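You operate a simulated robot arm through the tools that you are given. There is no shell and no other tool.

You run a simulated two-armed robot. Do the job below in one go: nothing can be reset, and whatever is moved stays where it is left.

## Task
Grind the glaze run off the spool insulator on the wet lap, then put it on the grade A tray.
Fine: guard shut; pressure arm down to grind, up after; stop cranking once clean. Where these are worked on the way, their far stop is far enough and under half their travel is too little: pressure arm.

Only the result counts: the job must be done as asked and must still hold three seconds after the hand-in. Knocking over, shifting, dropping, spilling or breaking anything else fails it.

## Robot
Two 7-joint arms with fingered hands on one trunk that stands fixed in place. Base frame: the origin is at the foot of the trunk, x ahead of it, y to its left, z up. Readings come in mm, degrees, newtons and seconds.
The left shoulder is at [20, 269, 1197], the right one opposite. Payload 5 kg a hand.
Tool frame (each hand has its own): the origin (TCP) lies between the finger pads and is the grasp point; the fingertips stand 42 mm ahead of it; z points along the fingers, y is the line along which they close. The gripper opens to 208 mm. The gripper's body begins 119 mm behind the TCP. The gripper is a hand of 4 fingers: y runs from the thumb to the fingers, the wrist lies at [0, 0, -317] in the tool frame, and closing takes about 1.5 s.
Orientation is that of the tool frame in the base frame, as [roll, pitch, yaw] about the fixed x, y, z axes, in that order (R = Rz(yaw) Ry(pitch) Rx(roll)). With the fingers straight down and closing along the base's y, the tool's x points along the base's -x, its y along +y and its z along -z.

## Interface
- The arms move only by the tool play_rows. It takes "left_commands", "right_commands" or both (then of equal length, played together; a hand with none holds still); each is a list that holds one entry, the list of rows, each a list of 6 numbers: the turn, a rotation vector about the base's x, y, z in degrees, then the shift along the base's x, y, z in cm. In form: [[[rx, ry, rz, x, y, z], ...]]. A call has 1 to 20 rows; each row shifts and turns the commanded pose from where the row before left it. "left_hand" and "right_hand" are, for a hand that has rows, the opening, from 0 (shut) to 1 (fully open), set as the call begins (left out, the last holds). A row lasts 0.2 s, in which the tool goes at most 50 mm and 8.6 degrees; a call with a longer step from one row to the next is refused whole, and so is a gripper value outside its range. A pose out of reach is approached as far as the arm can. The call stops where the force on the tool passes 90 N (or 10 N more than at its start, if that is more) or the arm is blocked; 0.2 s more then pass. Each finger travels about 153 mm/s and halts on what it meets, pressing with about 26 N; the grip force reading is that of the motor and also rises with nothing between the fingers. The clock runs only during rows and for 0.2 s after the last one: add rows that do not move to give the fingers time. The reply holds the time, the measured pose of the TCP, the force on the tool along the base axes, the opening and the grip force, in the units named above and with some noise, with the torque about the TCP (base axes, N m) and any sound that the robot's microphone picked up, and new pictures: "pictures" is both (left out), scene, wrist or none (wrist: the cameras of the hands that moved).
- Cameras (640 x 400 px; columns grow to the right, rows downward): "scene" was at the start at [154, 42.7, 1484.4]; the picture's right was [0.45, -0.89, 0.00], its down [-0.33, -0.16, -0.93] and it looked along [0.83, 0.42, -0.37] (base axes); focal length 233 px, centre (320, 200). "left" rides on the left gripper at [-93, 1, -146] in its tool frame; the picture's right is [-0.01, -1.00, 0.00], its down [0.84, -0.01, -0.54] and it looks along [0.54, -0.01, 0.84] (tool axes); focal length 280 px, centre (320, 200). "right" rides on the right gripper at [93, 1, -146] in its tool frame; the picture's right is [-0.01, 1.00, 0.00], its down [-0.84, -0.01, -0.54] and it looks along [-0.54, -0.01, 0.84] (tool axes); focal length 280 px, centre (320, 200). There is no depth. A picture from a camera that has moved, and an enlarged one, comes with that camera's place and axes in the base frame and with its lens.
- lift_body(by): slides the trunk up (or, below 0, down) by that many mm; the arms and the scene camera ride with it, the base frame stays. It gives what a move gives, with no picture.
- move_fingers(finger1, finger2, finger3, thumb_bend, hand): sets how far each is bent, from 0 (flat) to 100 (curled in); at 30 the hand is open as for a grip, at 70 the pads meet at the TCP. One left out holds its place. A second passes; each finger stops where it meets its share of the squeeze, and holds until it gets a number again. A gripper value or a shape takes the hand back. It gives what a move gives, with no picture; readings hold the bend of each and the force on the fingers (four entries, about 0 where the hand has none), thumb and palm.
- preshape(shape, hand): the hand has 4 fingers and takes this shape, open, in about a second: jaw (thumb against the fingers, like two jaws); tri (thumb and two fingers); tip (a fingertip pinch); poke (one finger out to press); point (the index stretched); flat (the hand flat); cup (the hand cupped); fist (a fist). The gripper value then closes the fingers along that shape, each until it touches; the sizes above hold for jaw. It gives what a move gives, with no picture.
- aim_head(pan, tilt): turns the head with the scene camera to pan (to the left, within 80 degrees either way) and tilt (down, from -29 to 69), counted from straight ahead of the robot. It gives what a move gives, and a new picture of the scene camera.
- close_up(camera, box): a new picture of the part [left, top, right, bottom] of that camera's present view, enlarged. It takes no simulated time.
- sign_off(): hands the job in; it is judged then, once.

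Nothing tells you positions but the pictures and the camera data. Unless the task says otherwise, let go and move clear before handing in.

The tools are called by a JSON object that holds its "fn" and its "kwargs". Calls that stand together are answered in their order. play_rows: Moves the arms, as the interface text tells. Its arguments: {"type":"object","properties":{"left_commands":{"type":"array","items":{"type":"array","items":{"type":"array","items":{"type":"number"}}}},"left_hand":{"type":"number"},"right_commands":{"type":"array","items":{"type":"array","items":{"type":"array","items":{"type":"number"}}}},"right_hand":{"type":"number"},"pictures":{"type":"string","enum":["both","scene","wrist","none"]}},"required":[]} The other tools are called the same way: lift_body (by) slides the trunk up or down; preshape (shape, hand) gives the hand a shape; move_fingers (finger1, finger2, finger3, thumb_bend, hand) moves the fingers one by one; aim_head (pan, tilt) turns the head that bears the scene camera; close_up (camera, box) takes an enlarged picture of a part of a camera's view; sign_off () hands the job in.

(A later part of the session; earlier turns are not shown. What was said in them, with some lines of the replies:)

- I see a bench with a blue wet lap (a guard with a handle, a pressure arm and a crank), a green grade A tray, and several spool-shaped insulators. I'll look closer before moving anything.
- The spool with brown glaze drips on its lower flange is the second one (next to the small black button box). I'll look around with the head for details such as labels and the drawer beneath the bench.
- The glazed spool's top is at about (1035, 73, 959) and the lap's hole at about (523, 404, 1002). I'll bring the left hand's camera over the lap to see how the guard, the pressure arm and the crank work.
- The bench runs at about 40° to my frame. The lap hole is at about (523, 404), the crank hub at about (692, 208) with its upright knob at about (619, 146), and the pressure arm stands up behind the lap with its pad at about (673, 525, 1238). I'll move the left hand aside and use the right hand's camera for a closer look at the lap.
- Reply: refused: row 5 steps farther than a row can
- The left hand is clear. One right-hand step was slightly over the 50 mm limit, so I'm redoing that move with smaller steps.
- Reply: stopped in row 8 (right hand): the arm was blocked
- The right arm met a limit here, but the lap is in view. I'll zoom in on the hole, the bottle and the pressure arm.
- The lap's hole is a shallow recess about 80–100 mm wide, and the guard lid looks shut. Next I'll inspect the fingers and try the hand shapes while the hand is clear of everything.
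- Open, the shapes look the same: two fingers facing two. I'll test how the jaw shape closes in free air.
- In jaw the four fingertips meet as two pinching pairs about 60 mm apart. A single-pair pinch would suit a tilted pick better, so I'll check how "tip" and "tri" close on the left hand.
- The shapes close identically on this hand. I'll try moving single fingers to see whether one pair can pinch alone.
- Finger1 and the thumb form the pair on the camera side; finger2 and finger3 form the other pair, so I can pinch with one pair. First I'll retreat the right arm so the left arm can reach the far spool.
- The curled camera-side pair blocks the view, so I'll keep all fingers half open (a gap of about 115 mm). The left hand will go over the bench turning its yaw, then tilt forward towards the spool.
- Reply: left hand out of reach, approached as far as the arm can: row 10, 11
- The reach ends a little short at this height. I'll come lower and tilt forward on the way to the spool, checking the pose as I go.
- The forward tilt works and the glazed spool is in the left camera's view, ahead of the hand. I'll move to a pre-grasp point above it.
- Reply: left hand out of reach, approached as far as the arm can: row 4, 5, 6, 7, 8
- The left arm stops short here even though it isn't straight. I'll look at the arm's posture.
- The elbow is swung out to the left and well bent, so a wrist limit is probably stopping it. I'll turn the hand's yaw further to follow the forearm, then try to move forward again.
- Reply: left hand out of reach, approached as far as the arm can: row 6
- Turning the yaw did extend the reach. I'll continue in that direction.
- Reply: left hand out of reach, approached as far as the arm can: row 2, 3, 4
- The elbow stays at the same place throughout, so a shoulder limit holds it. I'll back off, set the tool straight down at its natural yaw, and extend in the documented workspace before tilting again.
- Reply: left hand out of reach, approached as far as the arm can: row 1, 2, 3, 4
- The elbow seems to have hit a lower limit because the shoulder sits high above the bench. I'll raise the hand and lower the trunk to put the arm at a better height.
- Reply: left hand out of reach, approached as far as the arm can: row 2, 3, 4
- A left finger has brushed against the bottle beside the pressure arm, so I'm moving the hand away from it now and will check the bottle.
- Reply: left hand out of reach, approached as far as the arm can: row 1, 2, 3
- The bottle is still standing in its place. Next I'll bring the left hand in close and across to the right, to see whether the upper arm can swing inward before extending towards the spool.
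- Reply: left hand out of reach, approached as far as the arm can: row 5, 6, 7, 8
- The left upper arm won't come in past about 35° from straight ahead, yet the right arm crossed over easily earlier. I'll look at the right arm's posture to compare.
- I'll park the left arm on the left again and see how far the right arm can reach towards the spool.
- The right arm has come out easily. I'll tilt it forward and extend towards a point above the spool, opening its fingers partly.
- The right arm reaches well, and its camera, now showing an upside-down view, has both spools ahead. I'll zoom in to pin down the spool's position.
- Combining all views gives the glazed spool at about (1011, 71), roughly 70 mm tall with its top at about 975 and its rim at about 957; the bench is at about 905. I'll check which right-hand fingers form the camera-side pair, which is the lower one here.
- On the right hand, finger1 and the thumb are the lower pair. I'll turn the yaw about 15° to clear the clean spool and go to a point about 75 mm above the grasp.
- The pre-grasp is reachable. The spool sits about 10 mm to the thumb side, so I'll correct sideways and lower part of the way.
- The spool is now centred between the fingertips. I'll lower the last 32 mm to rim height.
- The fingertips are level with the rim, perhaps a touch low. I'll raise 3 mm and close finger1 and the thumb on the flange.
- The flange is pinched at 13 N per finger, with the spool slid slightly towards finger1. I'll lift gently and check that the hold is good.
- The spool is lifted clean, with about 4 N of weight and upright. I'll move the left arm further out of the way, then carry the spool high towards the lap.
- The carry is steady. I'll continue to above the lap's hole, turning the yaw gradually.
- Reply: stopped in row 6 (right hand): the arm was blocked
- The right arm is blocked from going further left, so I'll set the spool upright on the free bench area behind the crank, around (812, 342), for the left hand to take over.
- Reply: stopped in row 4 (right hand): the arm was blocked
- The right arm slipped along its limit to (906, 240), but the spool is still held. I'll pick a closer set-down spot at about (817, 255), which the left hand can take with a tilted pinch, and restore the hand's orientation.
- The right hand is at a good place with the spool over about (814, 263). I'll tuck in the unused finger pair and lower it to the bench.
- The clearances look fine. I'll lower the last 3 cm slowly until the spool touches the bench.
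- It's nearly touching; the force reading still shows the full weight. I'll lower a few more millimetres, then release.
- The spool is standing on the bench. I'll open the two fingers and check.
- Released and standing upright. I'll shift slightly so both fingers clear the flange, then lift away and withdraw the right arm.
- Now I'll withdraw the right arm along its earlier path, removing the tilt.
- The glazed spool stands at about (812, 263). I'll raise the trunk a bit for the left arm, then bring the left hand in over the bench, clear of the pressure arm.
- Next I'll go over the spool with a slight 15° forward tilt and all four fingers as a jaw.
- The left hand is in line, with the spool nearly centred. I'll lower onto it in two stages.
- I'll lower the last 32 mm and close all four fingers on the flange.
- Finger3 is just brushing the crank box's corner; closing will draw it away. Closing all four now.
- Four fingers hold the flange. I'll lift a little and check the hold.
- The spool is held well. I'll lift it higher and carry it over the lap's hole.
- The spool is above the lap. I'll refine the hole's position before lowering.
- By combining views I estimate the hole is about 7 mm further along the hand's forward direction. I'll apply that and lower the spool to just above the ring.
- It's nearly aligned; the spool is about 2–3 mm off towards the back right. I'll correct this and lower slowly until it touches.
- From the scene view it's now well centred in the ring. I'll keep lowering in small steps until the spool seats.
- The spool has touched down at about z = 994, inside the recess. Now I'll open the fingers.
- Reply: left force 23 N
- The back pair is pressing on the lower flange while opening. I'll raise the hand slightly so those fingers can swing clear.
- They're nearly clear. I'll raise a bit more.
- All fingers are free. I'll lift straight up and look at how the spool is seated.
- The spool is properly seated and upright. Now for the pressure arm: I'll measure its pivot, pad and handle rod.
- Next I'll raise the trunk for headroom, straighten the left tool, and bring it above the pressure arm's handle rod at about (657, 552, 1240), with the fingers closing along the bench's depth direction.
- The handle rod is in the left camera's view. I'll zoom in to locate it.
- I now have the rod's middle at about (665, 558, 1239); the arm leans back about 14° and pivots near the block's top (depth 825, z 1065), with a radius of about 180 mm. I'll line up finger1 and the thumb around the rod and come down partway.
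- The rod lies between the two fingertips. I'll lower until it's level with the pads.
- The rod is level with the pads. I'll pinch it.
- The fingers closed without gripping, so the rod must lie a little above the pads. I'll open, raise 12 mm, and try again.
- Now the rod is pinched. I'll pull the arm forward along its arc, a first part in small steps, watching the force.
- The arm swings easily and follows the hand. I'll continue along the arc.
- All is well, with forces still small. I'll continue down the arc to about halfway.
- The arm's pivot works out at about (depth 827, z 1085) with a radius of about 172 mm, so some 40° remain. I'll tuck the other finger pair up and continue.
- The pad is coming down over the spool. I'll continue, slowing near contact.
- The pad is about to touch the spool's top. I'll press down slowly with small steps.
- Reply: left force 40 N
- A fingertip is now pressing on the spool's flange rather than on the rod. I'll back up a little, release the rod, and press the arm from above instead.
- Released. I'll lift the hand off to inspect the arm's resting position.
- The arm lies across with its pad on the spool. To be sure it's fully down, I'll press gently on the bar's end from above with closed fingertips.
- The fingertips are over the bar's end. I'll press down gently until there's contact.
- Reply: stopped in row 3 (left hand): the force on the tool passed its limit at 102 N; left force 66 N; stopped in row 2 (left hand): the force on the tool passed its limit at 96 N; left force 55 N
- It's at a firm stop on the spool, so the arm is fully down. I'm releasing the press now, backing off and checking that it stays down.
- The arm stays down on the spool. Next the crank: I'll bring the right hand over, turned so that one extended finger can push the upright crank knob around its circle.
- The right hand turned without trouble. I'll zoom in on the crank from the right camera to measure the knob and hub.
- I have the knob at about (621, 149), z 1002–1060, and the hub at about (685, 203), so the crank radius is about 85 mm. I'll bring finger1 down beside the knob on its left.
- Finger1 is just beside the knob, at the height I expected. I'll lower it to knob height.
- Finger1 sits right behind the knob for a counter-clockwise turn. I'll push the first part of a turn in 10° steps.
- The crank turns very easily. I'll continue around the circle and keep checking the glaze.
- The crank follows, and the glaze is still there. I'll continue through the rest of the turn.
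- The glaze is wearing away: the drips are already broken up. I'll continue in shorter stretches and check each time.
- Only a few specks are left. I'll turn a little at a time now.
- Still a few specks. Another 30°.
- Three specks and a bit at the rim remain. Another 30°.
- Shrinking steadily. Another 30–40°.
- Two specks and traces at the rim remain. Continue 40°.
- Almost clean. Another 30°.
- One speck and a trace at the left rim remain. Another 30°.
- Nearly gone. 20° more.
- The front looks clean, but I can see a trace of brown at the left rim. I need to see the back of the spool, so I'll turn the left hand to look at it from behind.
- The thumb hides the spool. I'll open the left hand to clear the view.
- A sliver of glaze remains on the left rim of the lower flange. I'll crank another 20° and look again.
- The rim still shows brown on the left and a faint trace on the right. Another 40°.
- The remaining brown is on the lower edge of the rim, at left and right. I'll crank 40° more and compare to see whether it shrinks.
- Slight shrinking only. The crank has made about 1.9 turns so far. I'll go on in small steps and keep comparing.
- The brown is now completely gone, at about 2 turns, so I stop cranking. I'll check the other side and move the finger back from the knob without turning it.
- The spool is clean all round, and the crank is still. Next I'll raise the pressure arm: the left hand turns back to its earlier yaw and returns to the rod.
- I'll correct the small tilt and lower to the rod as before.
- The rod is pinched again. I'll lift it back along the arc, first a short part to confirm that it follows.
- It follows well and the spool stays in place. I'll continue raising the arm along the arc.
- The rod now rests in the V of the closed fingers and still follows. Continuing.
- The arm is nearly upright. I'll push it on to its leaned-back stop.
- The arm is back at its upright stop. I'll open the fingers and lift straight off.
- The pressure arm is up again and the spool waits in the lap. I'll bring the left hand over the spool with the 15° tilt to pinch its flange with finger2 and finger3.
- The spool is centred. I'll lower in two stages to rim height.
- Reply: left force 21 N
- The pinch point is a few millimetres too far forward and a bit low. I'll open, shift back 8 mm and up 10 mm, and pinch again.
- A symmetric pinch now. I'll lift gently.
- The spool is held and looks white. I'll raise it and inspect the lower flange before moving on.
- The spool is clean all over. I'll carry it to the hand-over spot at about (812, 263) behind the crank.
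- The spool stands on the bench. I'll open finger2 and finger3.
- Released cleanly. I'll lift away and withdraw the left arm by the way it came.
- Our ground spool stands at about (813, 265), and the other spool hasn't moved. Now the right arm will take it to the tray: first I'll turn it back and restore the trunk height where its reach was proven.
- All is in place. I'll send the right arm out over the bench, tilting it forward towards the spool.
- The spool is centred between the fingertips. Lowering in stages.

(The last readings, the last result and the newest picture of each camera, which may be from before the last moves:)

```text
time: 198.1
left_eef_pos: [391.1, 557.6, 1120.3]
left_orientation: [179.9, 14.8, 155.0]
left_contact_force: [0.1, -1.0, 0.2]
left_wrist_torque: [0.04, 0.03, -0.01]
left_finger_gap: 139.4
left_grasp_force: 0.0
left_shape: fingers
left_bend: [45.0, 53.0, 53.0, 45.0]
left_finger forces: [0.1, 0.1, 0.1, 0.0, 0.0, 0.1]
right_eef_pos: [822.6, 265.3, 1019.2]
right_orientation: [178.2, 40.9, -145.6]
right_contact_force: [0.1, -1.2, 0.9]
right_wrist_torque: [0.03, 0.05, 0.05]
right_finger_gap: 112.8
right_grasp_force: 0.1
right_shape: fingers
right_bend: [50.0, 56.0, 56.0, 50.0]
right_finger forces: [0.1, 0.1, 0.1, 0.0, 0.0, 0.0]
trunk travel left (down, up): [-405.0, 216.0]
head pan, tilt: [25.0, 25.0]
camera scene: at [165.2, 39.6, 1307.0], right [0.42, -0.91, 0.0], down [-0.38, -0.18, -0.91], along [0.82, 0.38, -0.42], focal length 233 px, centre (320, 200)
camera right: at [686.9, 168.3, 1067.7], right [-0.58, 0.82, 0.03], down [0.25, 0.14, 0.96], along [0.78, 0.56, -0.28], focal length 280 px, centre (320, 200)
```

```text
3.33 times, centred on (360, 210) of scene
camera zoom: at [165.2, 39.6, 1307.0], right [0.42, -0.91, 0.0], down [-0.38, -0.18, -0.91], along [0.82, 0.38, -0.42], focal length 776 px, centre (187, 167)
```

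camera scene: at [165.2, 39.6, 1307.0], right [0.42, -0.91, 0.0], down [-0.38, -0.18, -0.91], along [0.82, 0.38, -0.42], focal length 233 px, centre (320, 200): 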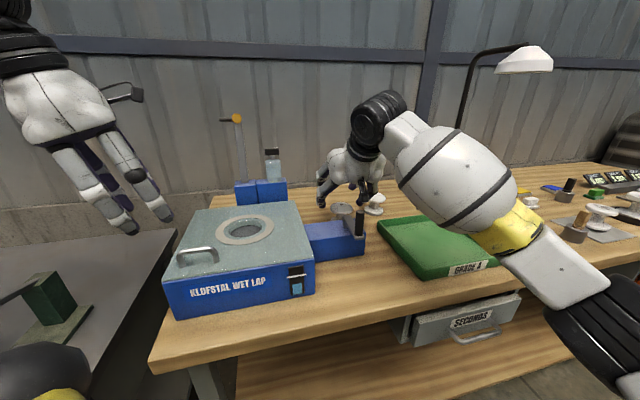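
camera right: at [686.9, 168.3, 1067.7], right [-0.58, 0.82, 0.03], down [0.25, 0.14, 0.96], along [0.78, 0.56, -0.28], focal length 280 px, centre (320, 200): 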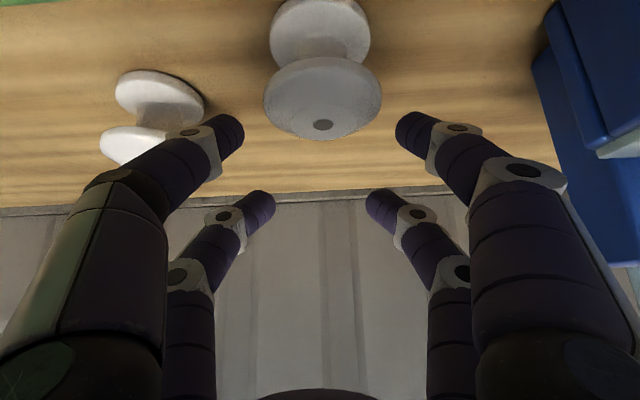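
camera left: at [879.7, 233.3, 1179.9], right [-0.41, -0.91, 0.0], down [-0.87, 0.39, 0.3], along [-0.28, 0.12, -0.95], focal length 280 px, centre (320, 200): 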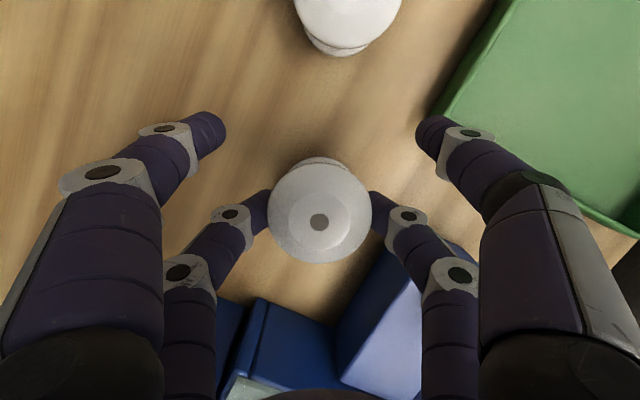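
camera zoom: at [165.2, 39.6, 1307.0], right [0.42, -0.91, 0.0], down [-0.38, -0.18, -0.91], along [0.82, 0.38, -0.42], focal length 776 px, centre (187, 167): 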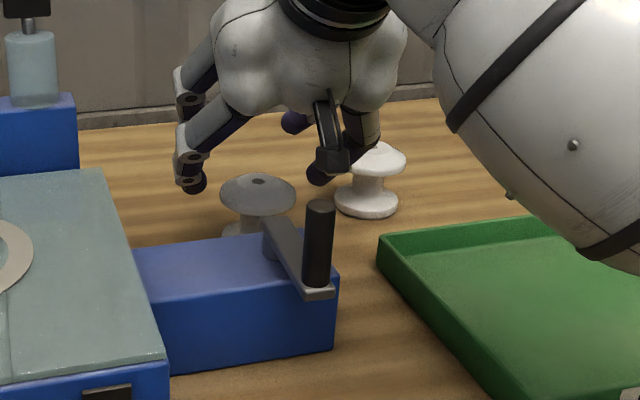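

{"fn": "play_rows", "kwargs": {"right_commands": [[[0, 0, 0, 0, 0, -1.2], [0, 0, 0, 0, 0, -1], [0, 0, 0, 0, 0, -0.8]]], "pictures": "none"}}

{"fn": "move_fingers", "kwargs": {"hand": "right", "finger1": 70, "thumb_bend": 70}}

{"fn": "close_up", "kwargs": {"camera": "right", "box": [160, 0, 480, 220]}}

{"fn": "close_up", "kwargs": {"camera": "scene", "box": [300, 150, 420, 270]}}

```text
time: 198.9
left_eef_pos: [391.8, 558.0, 1122.3]
left_orientation: [180.0, 14.9, 155.0]
left_contact_force: [-0.8, -0.8, 0.3]
left_wrist_torque: [0.05, 0.01, 0.01]
left_finger_gap: 139.3
left_grasp_force: 0.0
left_shape: fingers
left_bend: [45.0, 53.0, 53.0, 45.0]
left_finger forces: [0.1, 0.0, 0.0, 0.1, 0.0, 0.1]
right_eef_pos: [824.0, 264.2, 986.6]
right_orientation: [178.2, 40.9, -145.4]
right_contact_force: [-0.1, 0.0, -0.2]
right_wrist_torque: [0.0, 0.01, 0.04]
right_finger_gap: 113.3
right_grasp_force: 0.0
right_shape: fingers
right_bend: [50.0, 56.0, 56.0, 50.0]
right_finger forces: [0.1, 0.1, 0.0, 0.1, 0.0, 0.1]
trunk travel left (down, up): [-405.0, 216.0]
head pan, tilt: [25.0, 25.0]
```

```text
time: 199.9
left_eef_pos: [391.6, 558.3, 1121.2]
left_orientation: [-179.9, 15.1, 155.0]
left_contact_force: [0.8, 0.6, 0.3]
left_wrist_torque: [0.0, -0.04, 0.03]
left_finger_gap: 139.4
left_grasp_force: 0.1
left_shape: fingers
left_bend: [45.0, 53.0, 53.0, 45.0]
left_finger forces: [0.0, 0.0, 0.0, 0.0, 0.0, 0.1]
right_eef_pos: [824.3, 266.4, 986.9]
right_orientation: [178.2, 40.9, -145.3]
right_contact_force: [0.0, 0.3, -0.1]
right_wrist_torque: [-0.02, -0.06, -0.05]
right_finger_gap: 65.6
right_grasp_force: 12.1
right_shape: fingers
right_bend: [52.0, 56.0, 56.0, 67.0]
right_finger forces: [12.6, 0.1, 0.0, 0.1, 12.1, 0.1]
trunk travel left (down, up): [-405.0, 216.0]
head pan, tilt: [25.0, 25.0]
```

```text
1.82 times, centred on (320, 110) of right
camera zoom: at [688.8, 167.2, 1035.6], right [-0.58, 0.82, 0.03], down [0.25, 0.14, 0.96], along [0.78, 0.56, -0.28], focal length 510 px, centre (320, 364)
```

zoom: 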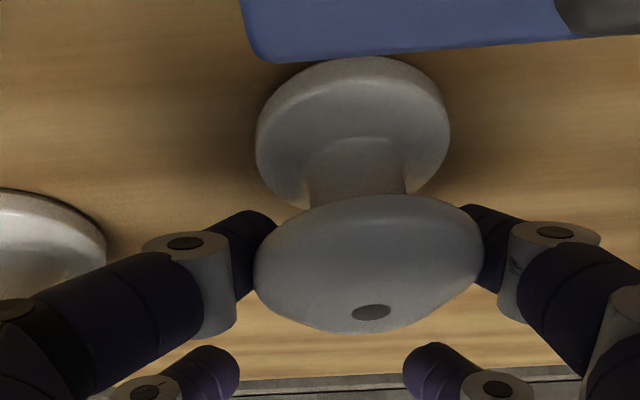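

```text
3.33 times, centred on (360, 210) of scene
camera zoom: at [165.4, 39.9, 1306.9], right [0.42, -0.91, 0.0], down [-0.38, -0.18, -0.91], along [0.82, 0.38, -0.42], focal length 776 px, centre (187, 167)
```

zoom: 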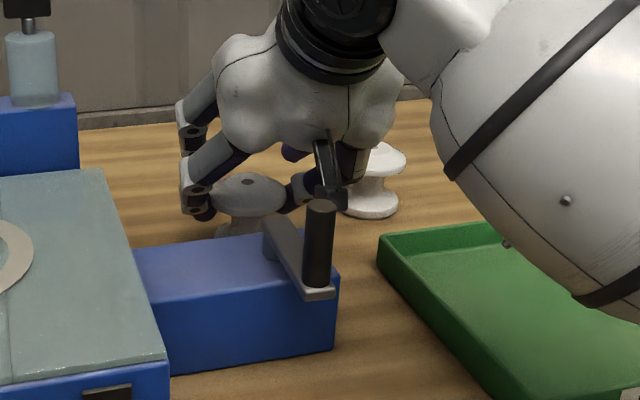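

Pinched as before at 12 N. I'll lift and carry it over the green grade A tray.

{"fn": "play_rows", "kwargs": {"right_commands": [[[0, 0, 0, 0, 0, 0.7], [0, 0, 0, 0, 0, 2], [0, 0, 0, 0, 0, 4], [0, 0, 0, 0, 0, 4], [0, 0, 0, 0, 0, 3], [0, 0, 0, 0.2, -3, 0], [0, 0, 0, 0.2, -4, 0], [0, 0, 0, 0.2, -4.2, 0], [0, 0, 0, 0.2, -4.2, 0], [0, 0, 0, 0.2, -4.2, 0], [0, 0, 0, 0.2, -4.2, 0], [0, 0, 0, 0.2, -4, 0], [0, 0, 0, 0.2, -1.5, 0]]], "pictures": "both"}}

```text
time: 202.7
left_eef_pos: [392.3, 558.5, 1121.0]
left_orientation: [180.0, 14.8, 155.0]
left_contact_force: [-0.1, 0.7, 0.2]
left_wrist_torque: [0.02, -0.02, 0.0]
left_finger_gap: 139.3
left_grasp_force: 0.1
left_shape: fingers
left_bend: [45.0, 53.0, 53.0, 45.0]
left_finger forces: [0.0, 0.0, 0.1, 0.0, 0.1, 0.1]
right_eef_pos: [840.6, -24.1, 1124.2]
right_orientation: [178.2, 40.9, -145.4]
right_contact_force: [1.1, -0.7, -4.0]
right_wrist_torque: [-0.03, -0.1, 0.01]
right_finger_gap: 65.5
right_grasp_force: 12.7
right_shape: fingers
right_bend: [52.0, 56.0, 56.0, 67.0]
right_finger forces: [12.5, 0.0, 0.1, 0.0, 12.0, 0.0]
trunk travel left (down, up): [-405.0, 216.0]
head pan, tilt: [25.0, 25.0]
camera scene: at [165.4, 39.7, 1306.9], right [0.42, -0.91, 0.0], down [-0.38, -0.18, -0.91], along [0.82, 0.38, -0.42], focal length 233 px, centre (320, 200)
camera right: at [705.1, -122.9, 1172.3], right [-0.58, 0.82, 0.03], down [0.25, 0.14, 0.96], along [0.78, 0.56, -0.28], focal length 280 px, centre (320, 200)
```

scene: 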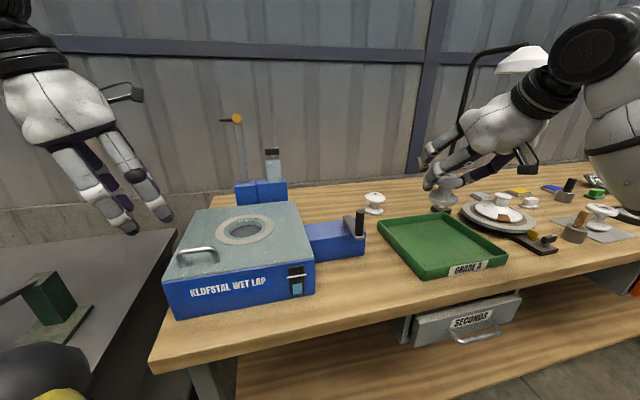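
right: 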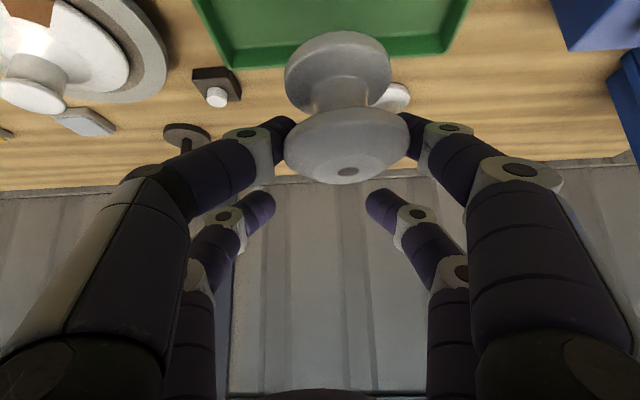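

The spool is above the tray. I'll check the tray's corners to centre it.

{"fn": "close_up", "kwargs": {"camera": "scene", "box": [360, 150, 530, 290]}}

```text
2.86 times, centred on (445, 220) of scene
camera zoom: at [165.4, 39.7, 1306.9], right [0.42, -0.91, 0.0], down [-0.38, -0.18, -0.91], along [0.82, 0.38, -0.42], focal length 665 px, centre (-37, 143)
```

zoom: 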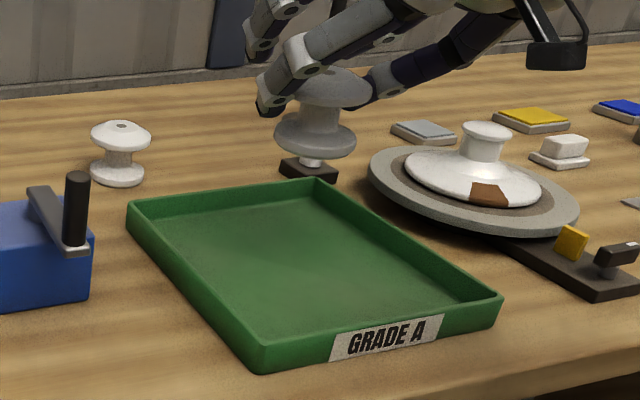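

The tray's centre is at about (818, -25), so the spool is nearly above it. Lowering now.

{"fn": "play_rows", "kwargs": {"right_commands": [[[0, 0, 0, -0.2, -0.7, -3], [0, 0, 0, 0, 0, -4], [0, 0, 0, 0, 0, -3]]], "pictures": "both"}}

{"fn": "close_up", "kwargs": {"camera": "scene", "box": [360, 150, 530, 290]}}

```text
time: 203.5
left_eef_pos: [392.2, 557.5, 1120.6]
left_orientation: [-180.0, 14.8, 155.0]
left_contact_force: [0.4, 0.6, -0.3]
left_wrist_torque: [-0.03, 0.08, 0.0]
left_finger_gap: 139.6
left_grasp_force: 0.0
left_shape: fingers
left_bend: [45.0, 53.0, 53.0, 45.0]
left_finger forces: [0.0, 0.1, 0.0, 0.0, 0.0, 0.1]
right_eef_pos: [837.7, -32.6, 1024.8]
right_orientation: [178.3, 40.9, -145.4]
right_contact_force: [0.7, -1.5, -3.4]
right_wrist_torque: [-0.04, -0.02, 0.05]
right_finger_gap: 65.4
right_grasp_force: 11.7
right_shape: fingers
right_bend: [52.0, 56.0, 56.0, 67.0]
right_finger forces: [12.4, 0.1, 0.0, 0.0, 11.7, 0.0]
trunk travel left (down, up): [-405.0, 216.0]
head pan, tilt: [25.0, 25.0]
camera scene: at [165.8, 39.8, 1306.8], right [0.42, -0.91, 0.0], down [-0.38, -0.18, -0.91], along [0.82, 0.38, -0.42], focal length 233 px, centre (320, 200)
camera right: at [702.9, -130.5, 1073.3], right [-0.58, 0.82, 0.03], down [0.25, 0.14, 0.96], along [0.78, 0.56, -0.28], focal length 280 px, centre (320, 200)
```

scene: 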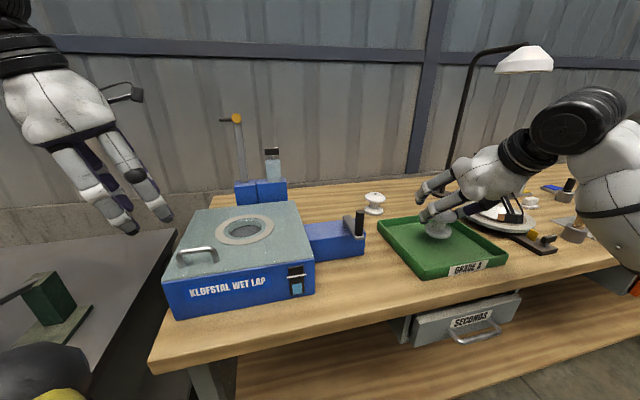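
right: 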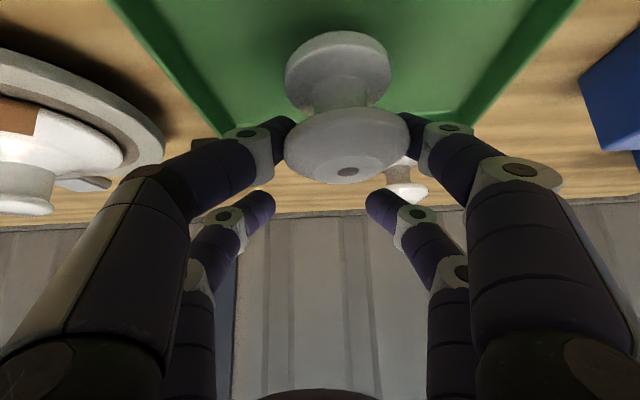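

```text
2.86 times, centred on (445, 220) of scene
camera zoom: at [165.8, 39.8, 1306.8], right [0.42, -0.91, 0.0], down [-0.38, -0.18, -0.91], along [0.82, 0.38, -0.42], focal length 665 px, centre (-37, 143)
```

zoom: 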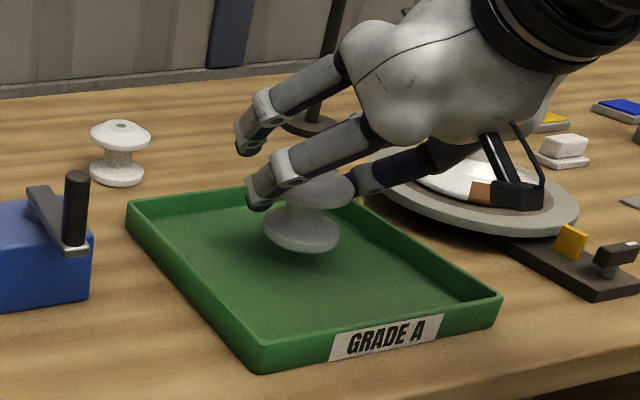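

{"fn": "play_rows", "kwargs": {"right_commands": [[[0, 0, 0, 0, 0, -1.3], [0, 0, 0, 0, 0, -1], [0, 0, 0, 0, 0, -0.5]]], "pictures": "none"}}

{"fn": "play_rows", "kwargs": {"right_commands": [[[0, 0, 0, 0, 0, -0.2], [0, 0, 0, 0, 0, -0.2]]], "pictures": "none"}}

```text
time: 204.3
left_eef_pos: [392.8, 557.7, 1120.7]
left_orientation: [180.0, 15.0, 155.0]
left_contact_force: [-0.8, 0.1, 0.1]
left_wrist_torque: [-0.01, 0.0, 0.0]
left_finger_gap: 139.3
left_grasp_force: 0.0
left_shape: fingers
left_bend: [45.0, 53.0, 53.0, 45.0]
left_finger forces: [0.0, 0.0, 0.1, 0.0, 0.0, 0.0]
right_eef_pos: [837.5, -34.4, 996.8]
right_orientation: [178.2, 40.9, -145.3]
right_contact_force: [-0.1, 0.9, -4.0]
right_wrist_torque: [-0.02, -0.1, -0.03]
right_finger_gap: 65.2
right_grasp_force: 12.2
right_shape: fingers
right_bend: [52.0, 56.0, 56.0, 67.0]
right_finger forces: [12.5, 0.0, 0.0, 0.0, 11.8, 0.0]
trunk travel left (down, up): [-405.0, 216.0]
head pan, tilt: [25.0, 25.0]
```

```text
time: 204.9
left_eef_pos: [392.8, 558.2, 1120.7]
left_orientation: [-179.8, 14.9, 155.0]
left_contact_force: [-0.8, 0.1, -0.1]
left_wrist_torque: [0.0, 0.03, 0.01]
left_finger_gap: 139.3
left_grasp_force: 0.2
left_shape: fingers
left_bend: [45.0, 53.0, 53.0, 45.0]
left_finger forces: [0.0, 0.0, 0.0, 0.1, 0.1, 0.0]
right_eef_pos: [836.0, -33.9, 992.4]
right_orientation: [178.2, 40.8, -145.2]
right_contact_force: [0.1, 0.3, -2.8]
right_wrist_torque: [0.03, -0.05, 0.02]
right_finger_gap: 65.3
right_grasp_force: 12.4
right_shape: fingers
right_bend: [52.0, 56.0, 56.0, 67.0]
right_finger forces: [12.2, 0.0, 0.0, 0.0, 11.7, 0.0]
trunk travel left (down, up): [-405.0, 216.0]
head pan, tilt: [25.0, 25.0]
```

{"fn": "play_rows", "kwargs": {"right_commands": [[[0, 0, 0, 0, 0, -0.15], [0, 0, 0, 0, 0, -0.15]]], "pictures": "none"}}

{"fn": "close_up", "kwargs": {"camera": "scene", "box": [380, 170, 510, 290]}}

```text
time: 205.5
left_eef_pos: [392.2, 557.8, 1121.2]
left_orientation: [179.9, 15.0, 154.9]
left_contact_force: [0.4, 0.1, -0.6]
left_wrist_torque: [0.0, 0.0, -0.02]
left_finger_gap: 139.4
left_grasp_force: 0.1
left_shape: fingers
left_bend: [45.0, 53.0, 53.0, 45.0]
left_finger forces: [0.0, 0.1, 0.0, 0.0, 0.1, 0.0]
right_eef_pos: [838.2, -35.7, 990.1]
right_orientation: [178.2, 40.9, -145.4]
right_contact_force: [2.4, -0.9, 3.8]
right_wrist_torque: [0.16, 0.06, -0.05]
right_finger_gap: 64.8
right_grasp_force: 10.1
right_shape: fingers
right_bend: [52.0, 56.0, 56.0, 67.0]
right_finger forces: [8.6, 0.0, 0.0, 0.0, 11.1, 0.0]
trunk travel left (down, up): [-405.0, 216.0]
head pan, tilt: [25.0, 25.0]
```

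```text
3.33 times, centred on (445, 230) of scene
camera zoom: at [165.2, 39.8, 1307.1], right [0.42, -0.91, 0.0], down [-0.38, -0.18, -0.91], along [0.82, 0.38, -0.42], focal length 776 px, centre (-97, 100)
```

zoom: 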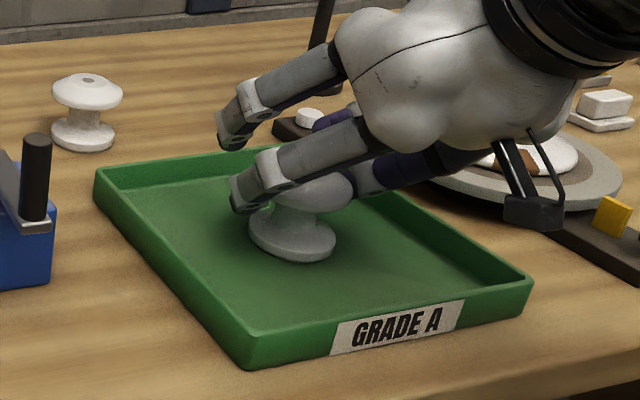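

The spool stands on the tray floor. I'll open the pinch.

{"fn": "move_fingers", "kwargs": {"hand": "right", "finger1": 46, "thumb_bend": 54}}

{"fn": "close_up", "kwargs": {"camera": "right", "box": [160, 0, 480, 220]}}

{"fn": "close_up", "kwargs": {"camera": "scene", "box": [380, 170, 510, 290]}}

```text
time: 206.5
left_eef_pos: [391.3, 558.1, 1121.1]
left_orientation: [-180.0, 14.9, 155.0]
left_contact_force: [0.2, 0.4, 0.5]
left_wrist_torque: [0.03, -0.03, 0.02]
left_finger_gap: 139.4
left_grasp_force: 0.0
left_shape: fingers
left_bend: [45.0, 53.0, 53.0, 45.0]
left_finger forces: [0.0, 0.1, 0.1, 0.1, 0.1, 0.0]
right_eef_pos: [838.6, -34.4, 988.7]
right_orientation: [178.2, 40.9, -145.2]
right_contact_force: [-0.5, -0.2, -0.4]
right_wrist_torque: [0.01, -0.04, -0.01]
right_finger_gap: 112.5
right_grasp_force: 0.2
right_shape: fingers
right_bend: [46.0, 56.0, 56.0, 54.0]
right_finger forces: [0.0, 0.0, 0.0, 0.0, 0.1, 0.0]
trunk travel left (down, up): [-405.0, 216.0]
head pan, tilt: [25.0, 25.0]
```

```text
1.82 times, centred on (320, 110) of right
camera zoom: at [702.9, -132.5, 1038.1], right [-0.58, 0.82, 0.03], down [0.25, 0.14, 0.96], along [0.78, 0.56, -0.28], focal length 510 px, centre (320, 364)
```

zoom: 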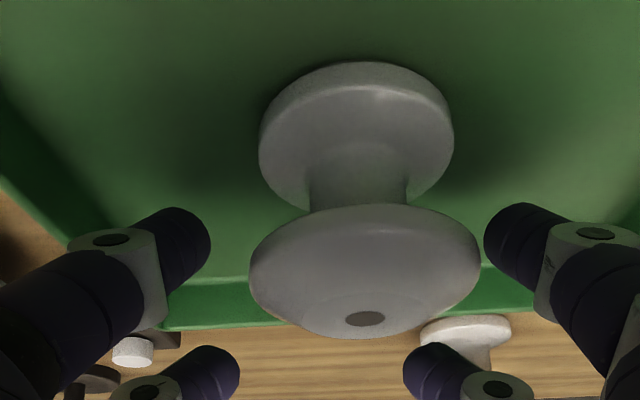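

```text
3.33 times, centred on (445, 230) of scene
camera zoom: at [165.2, 39.8, 1307.0], right [0.42, -0.91, 0.0], down [-0.38, -0.18, -0.91], along [0.82, 0.38, -0.42], focal length 776 px, centre (-97, 100)
```

zoom: 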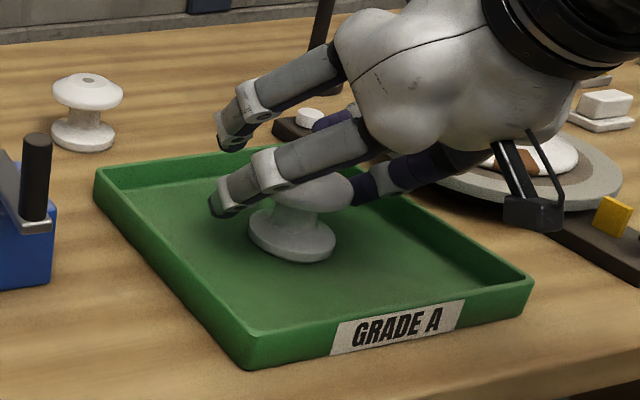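

Both fingers are clear. I'll shift slightly, lift straight up, and withdraw the right arm.

{"fn": "play_rows", "kwargs": {"right_commands": [[[0, 0, 0, -0.2, 0.3, 0], [0, 0, 0, 0, 0, 1], [0, 0, 0, 0, 0, 2.5], [0, 0, 0, 0, 0, 4], [0, 0, 0, 0, 0, 4], [0, 0, 0, 0, 0, 4], [-4.5, 6.6, 0, -2, -3, 1], [-4.5, 6.6, 0, -2, -3, 1], [-4.5, 6.6, 0, -2, -3, 1], [-4.5, 6.6, 0, -2, -3, 1], [-4.5, 6.6, 0, -2, -3, 1], [0, 0, 0, -4, -2, 0], [0, 0, 0, -4, -2, 0], [0, 0, 0, -4, -2, 0], [0, 0, 0, -4, -2, 0], [0, 0, 0, -4, -2, 0]]], "pictures": "scene"}}

{"fn": "close_up", "kwargs": {"camera": "scene", "box": [360, 150, 530, 290]}}

{"fn": "close_up", "kwargs": {"camera": "scene", "box": [150, 90, 400, 330]}}

```text
time: 209.9
left_eef_pos: [392.3, 557.6, 1122.4]
left_orientation: [180.0, 15.0, 155.0]
left_contact_force: [-0.9, -1.6, 0.6]
left_wrist_torque: [0.11, -0.08, 0.02]
left_finger_gap: 139.3
left_grasp_force: 0.2
left_shape: fingers
left_bend: [45.0, 53.0, 53.0, 45.0]
left_finger forces: [0.0, 0.0, 0.1, 0.0, 0.0, 0.0]
right_eef_pos: [534.9, -281.8, 1193.5]
right_orientation: [178.0, 1.0, -145.4]
right_contact_force: [0.1, 0.1, 0.2]
right_wrist_torque: [0.06, -0.02, -0.04]
right_finger_gap: 112.7
right_grasp_force: 0.0
right_shape: fingers
right_bend: [46.0, 56.0, 56.0, 54.0]
right_finger forces: [0.0, 0.0, 0.0, 0.0, 0.0, 0.1]
trunk travel left (down, up): [-405.0, 216.0]
head pan, tilt: [25.0, 25.0]
camera scene: at [164.8, 39.2, 1307.2], right [0.42, -0.91, 0.0], down [-0.38, -0.18, -0.91], along [0.82, 0.38, -0.42], focal length 233 px, centre (320, 200)
```

scene: 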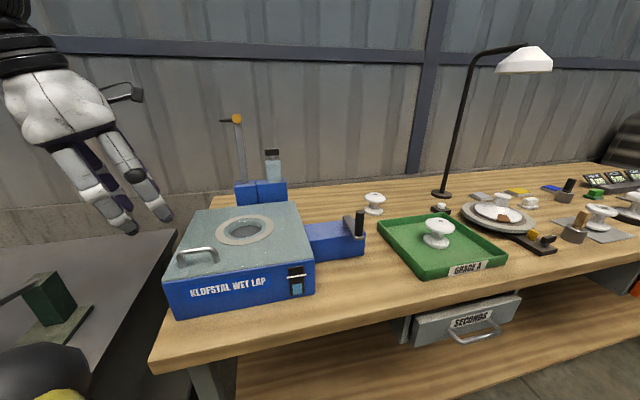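

```text
2.86 times, centred on (445, 220) of scene
camera zoom: at [164.8, 39.2, 1307.2], right [0.42, -0.91, 0.0], down [-0.38, -0.18, -0.91], along [0.82, 0.38, -0.42], focal length 665 px, centre (-37, 143)
```

zoom: 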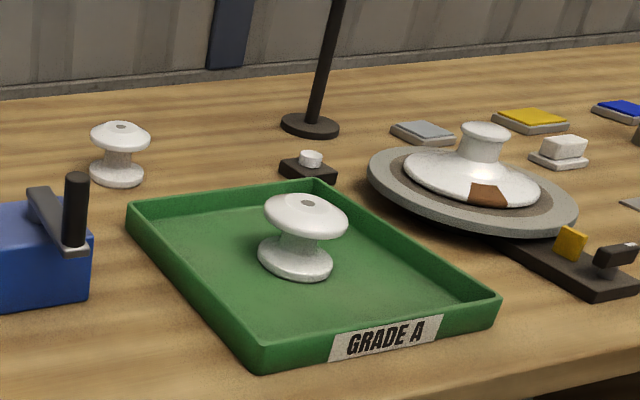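

```text
1.67 times, centred on (275, 210) of scene
camera zoom: at [164.8, 39.2, 1307.2], right [0.42, -0.91, 0.0], down [-0.38, -0.18, -0.91], along [0.82, 0.38, -0.42], focal length 388 px, centre (395, 183)
```

zoom: 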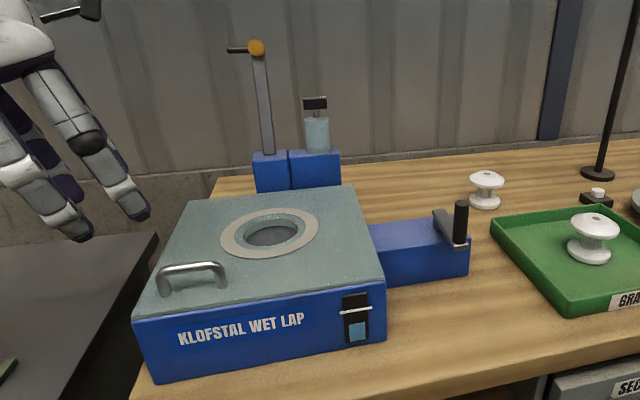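

The spool stands clean and upright in the grade A tray. The pressure arm is up, the guard is shut, the crank is still, the other spool and the bottle are in their places, and both hands are clear. Handing in.

{"fn": "sign_off", "kwargs": {}}

```text
The job is handed in.
```

I ground the glaze run off the spool insulator and left it standing upright and clean in the grade A tray. The job is handed in, but I have not seen a verdict.

- **Grinding:** the guard stayed shut throughout. The pressure arm was fully down on the spool while I cranked, and I raised it back to its upright stop afterwards. I cranked about two turns and stopped at the first check that showed no glaze left.
- **Contacts along the way:**
  - A left finger lightly touched the bottle beside the pressure arm early on, and the bottle stayed upright in its place.
  - A finger brushed the crank box's corner once.
  - Pressing the arm down to its stop briefly reached about 100 N on the spool. I saw no damage to the spool.
- **Everything else:** in the final pictures, nothing else appeared moved or knocked over. Both hands were clear when I handed in.
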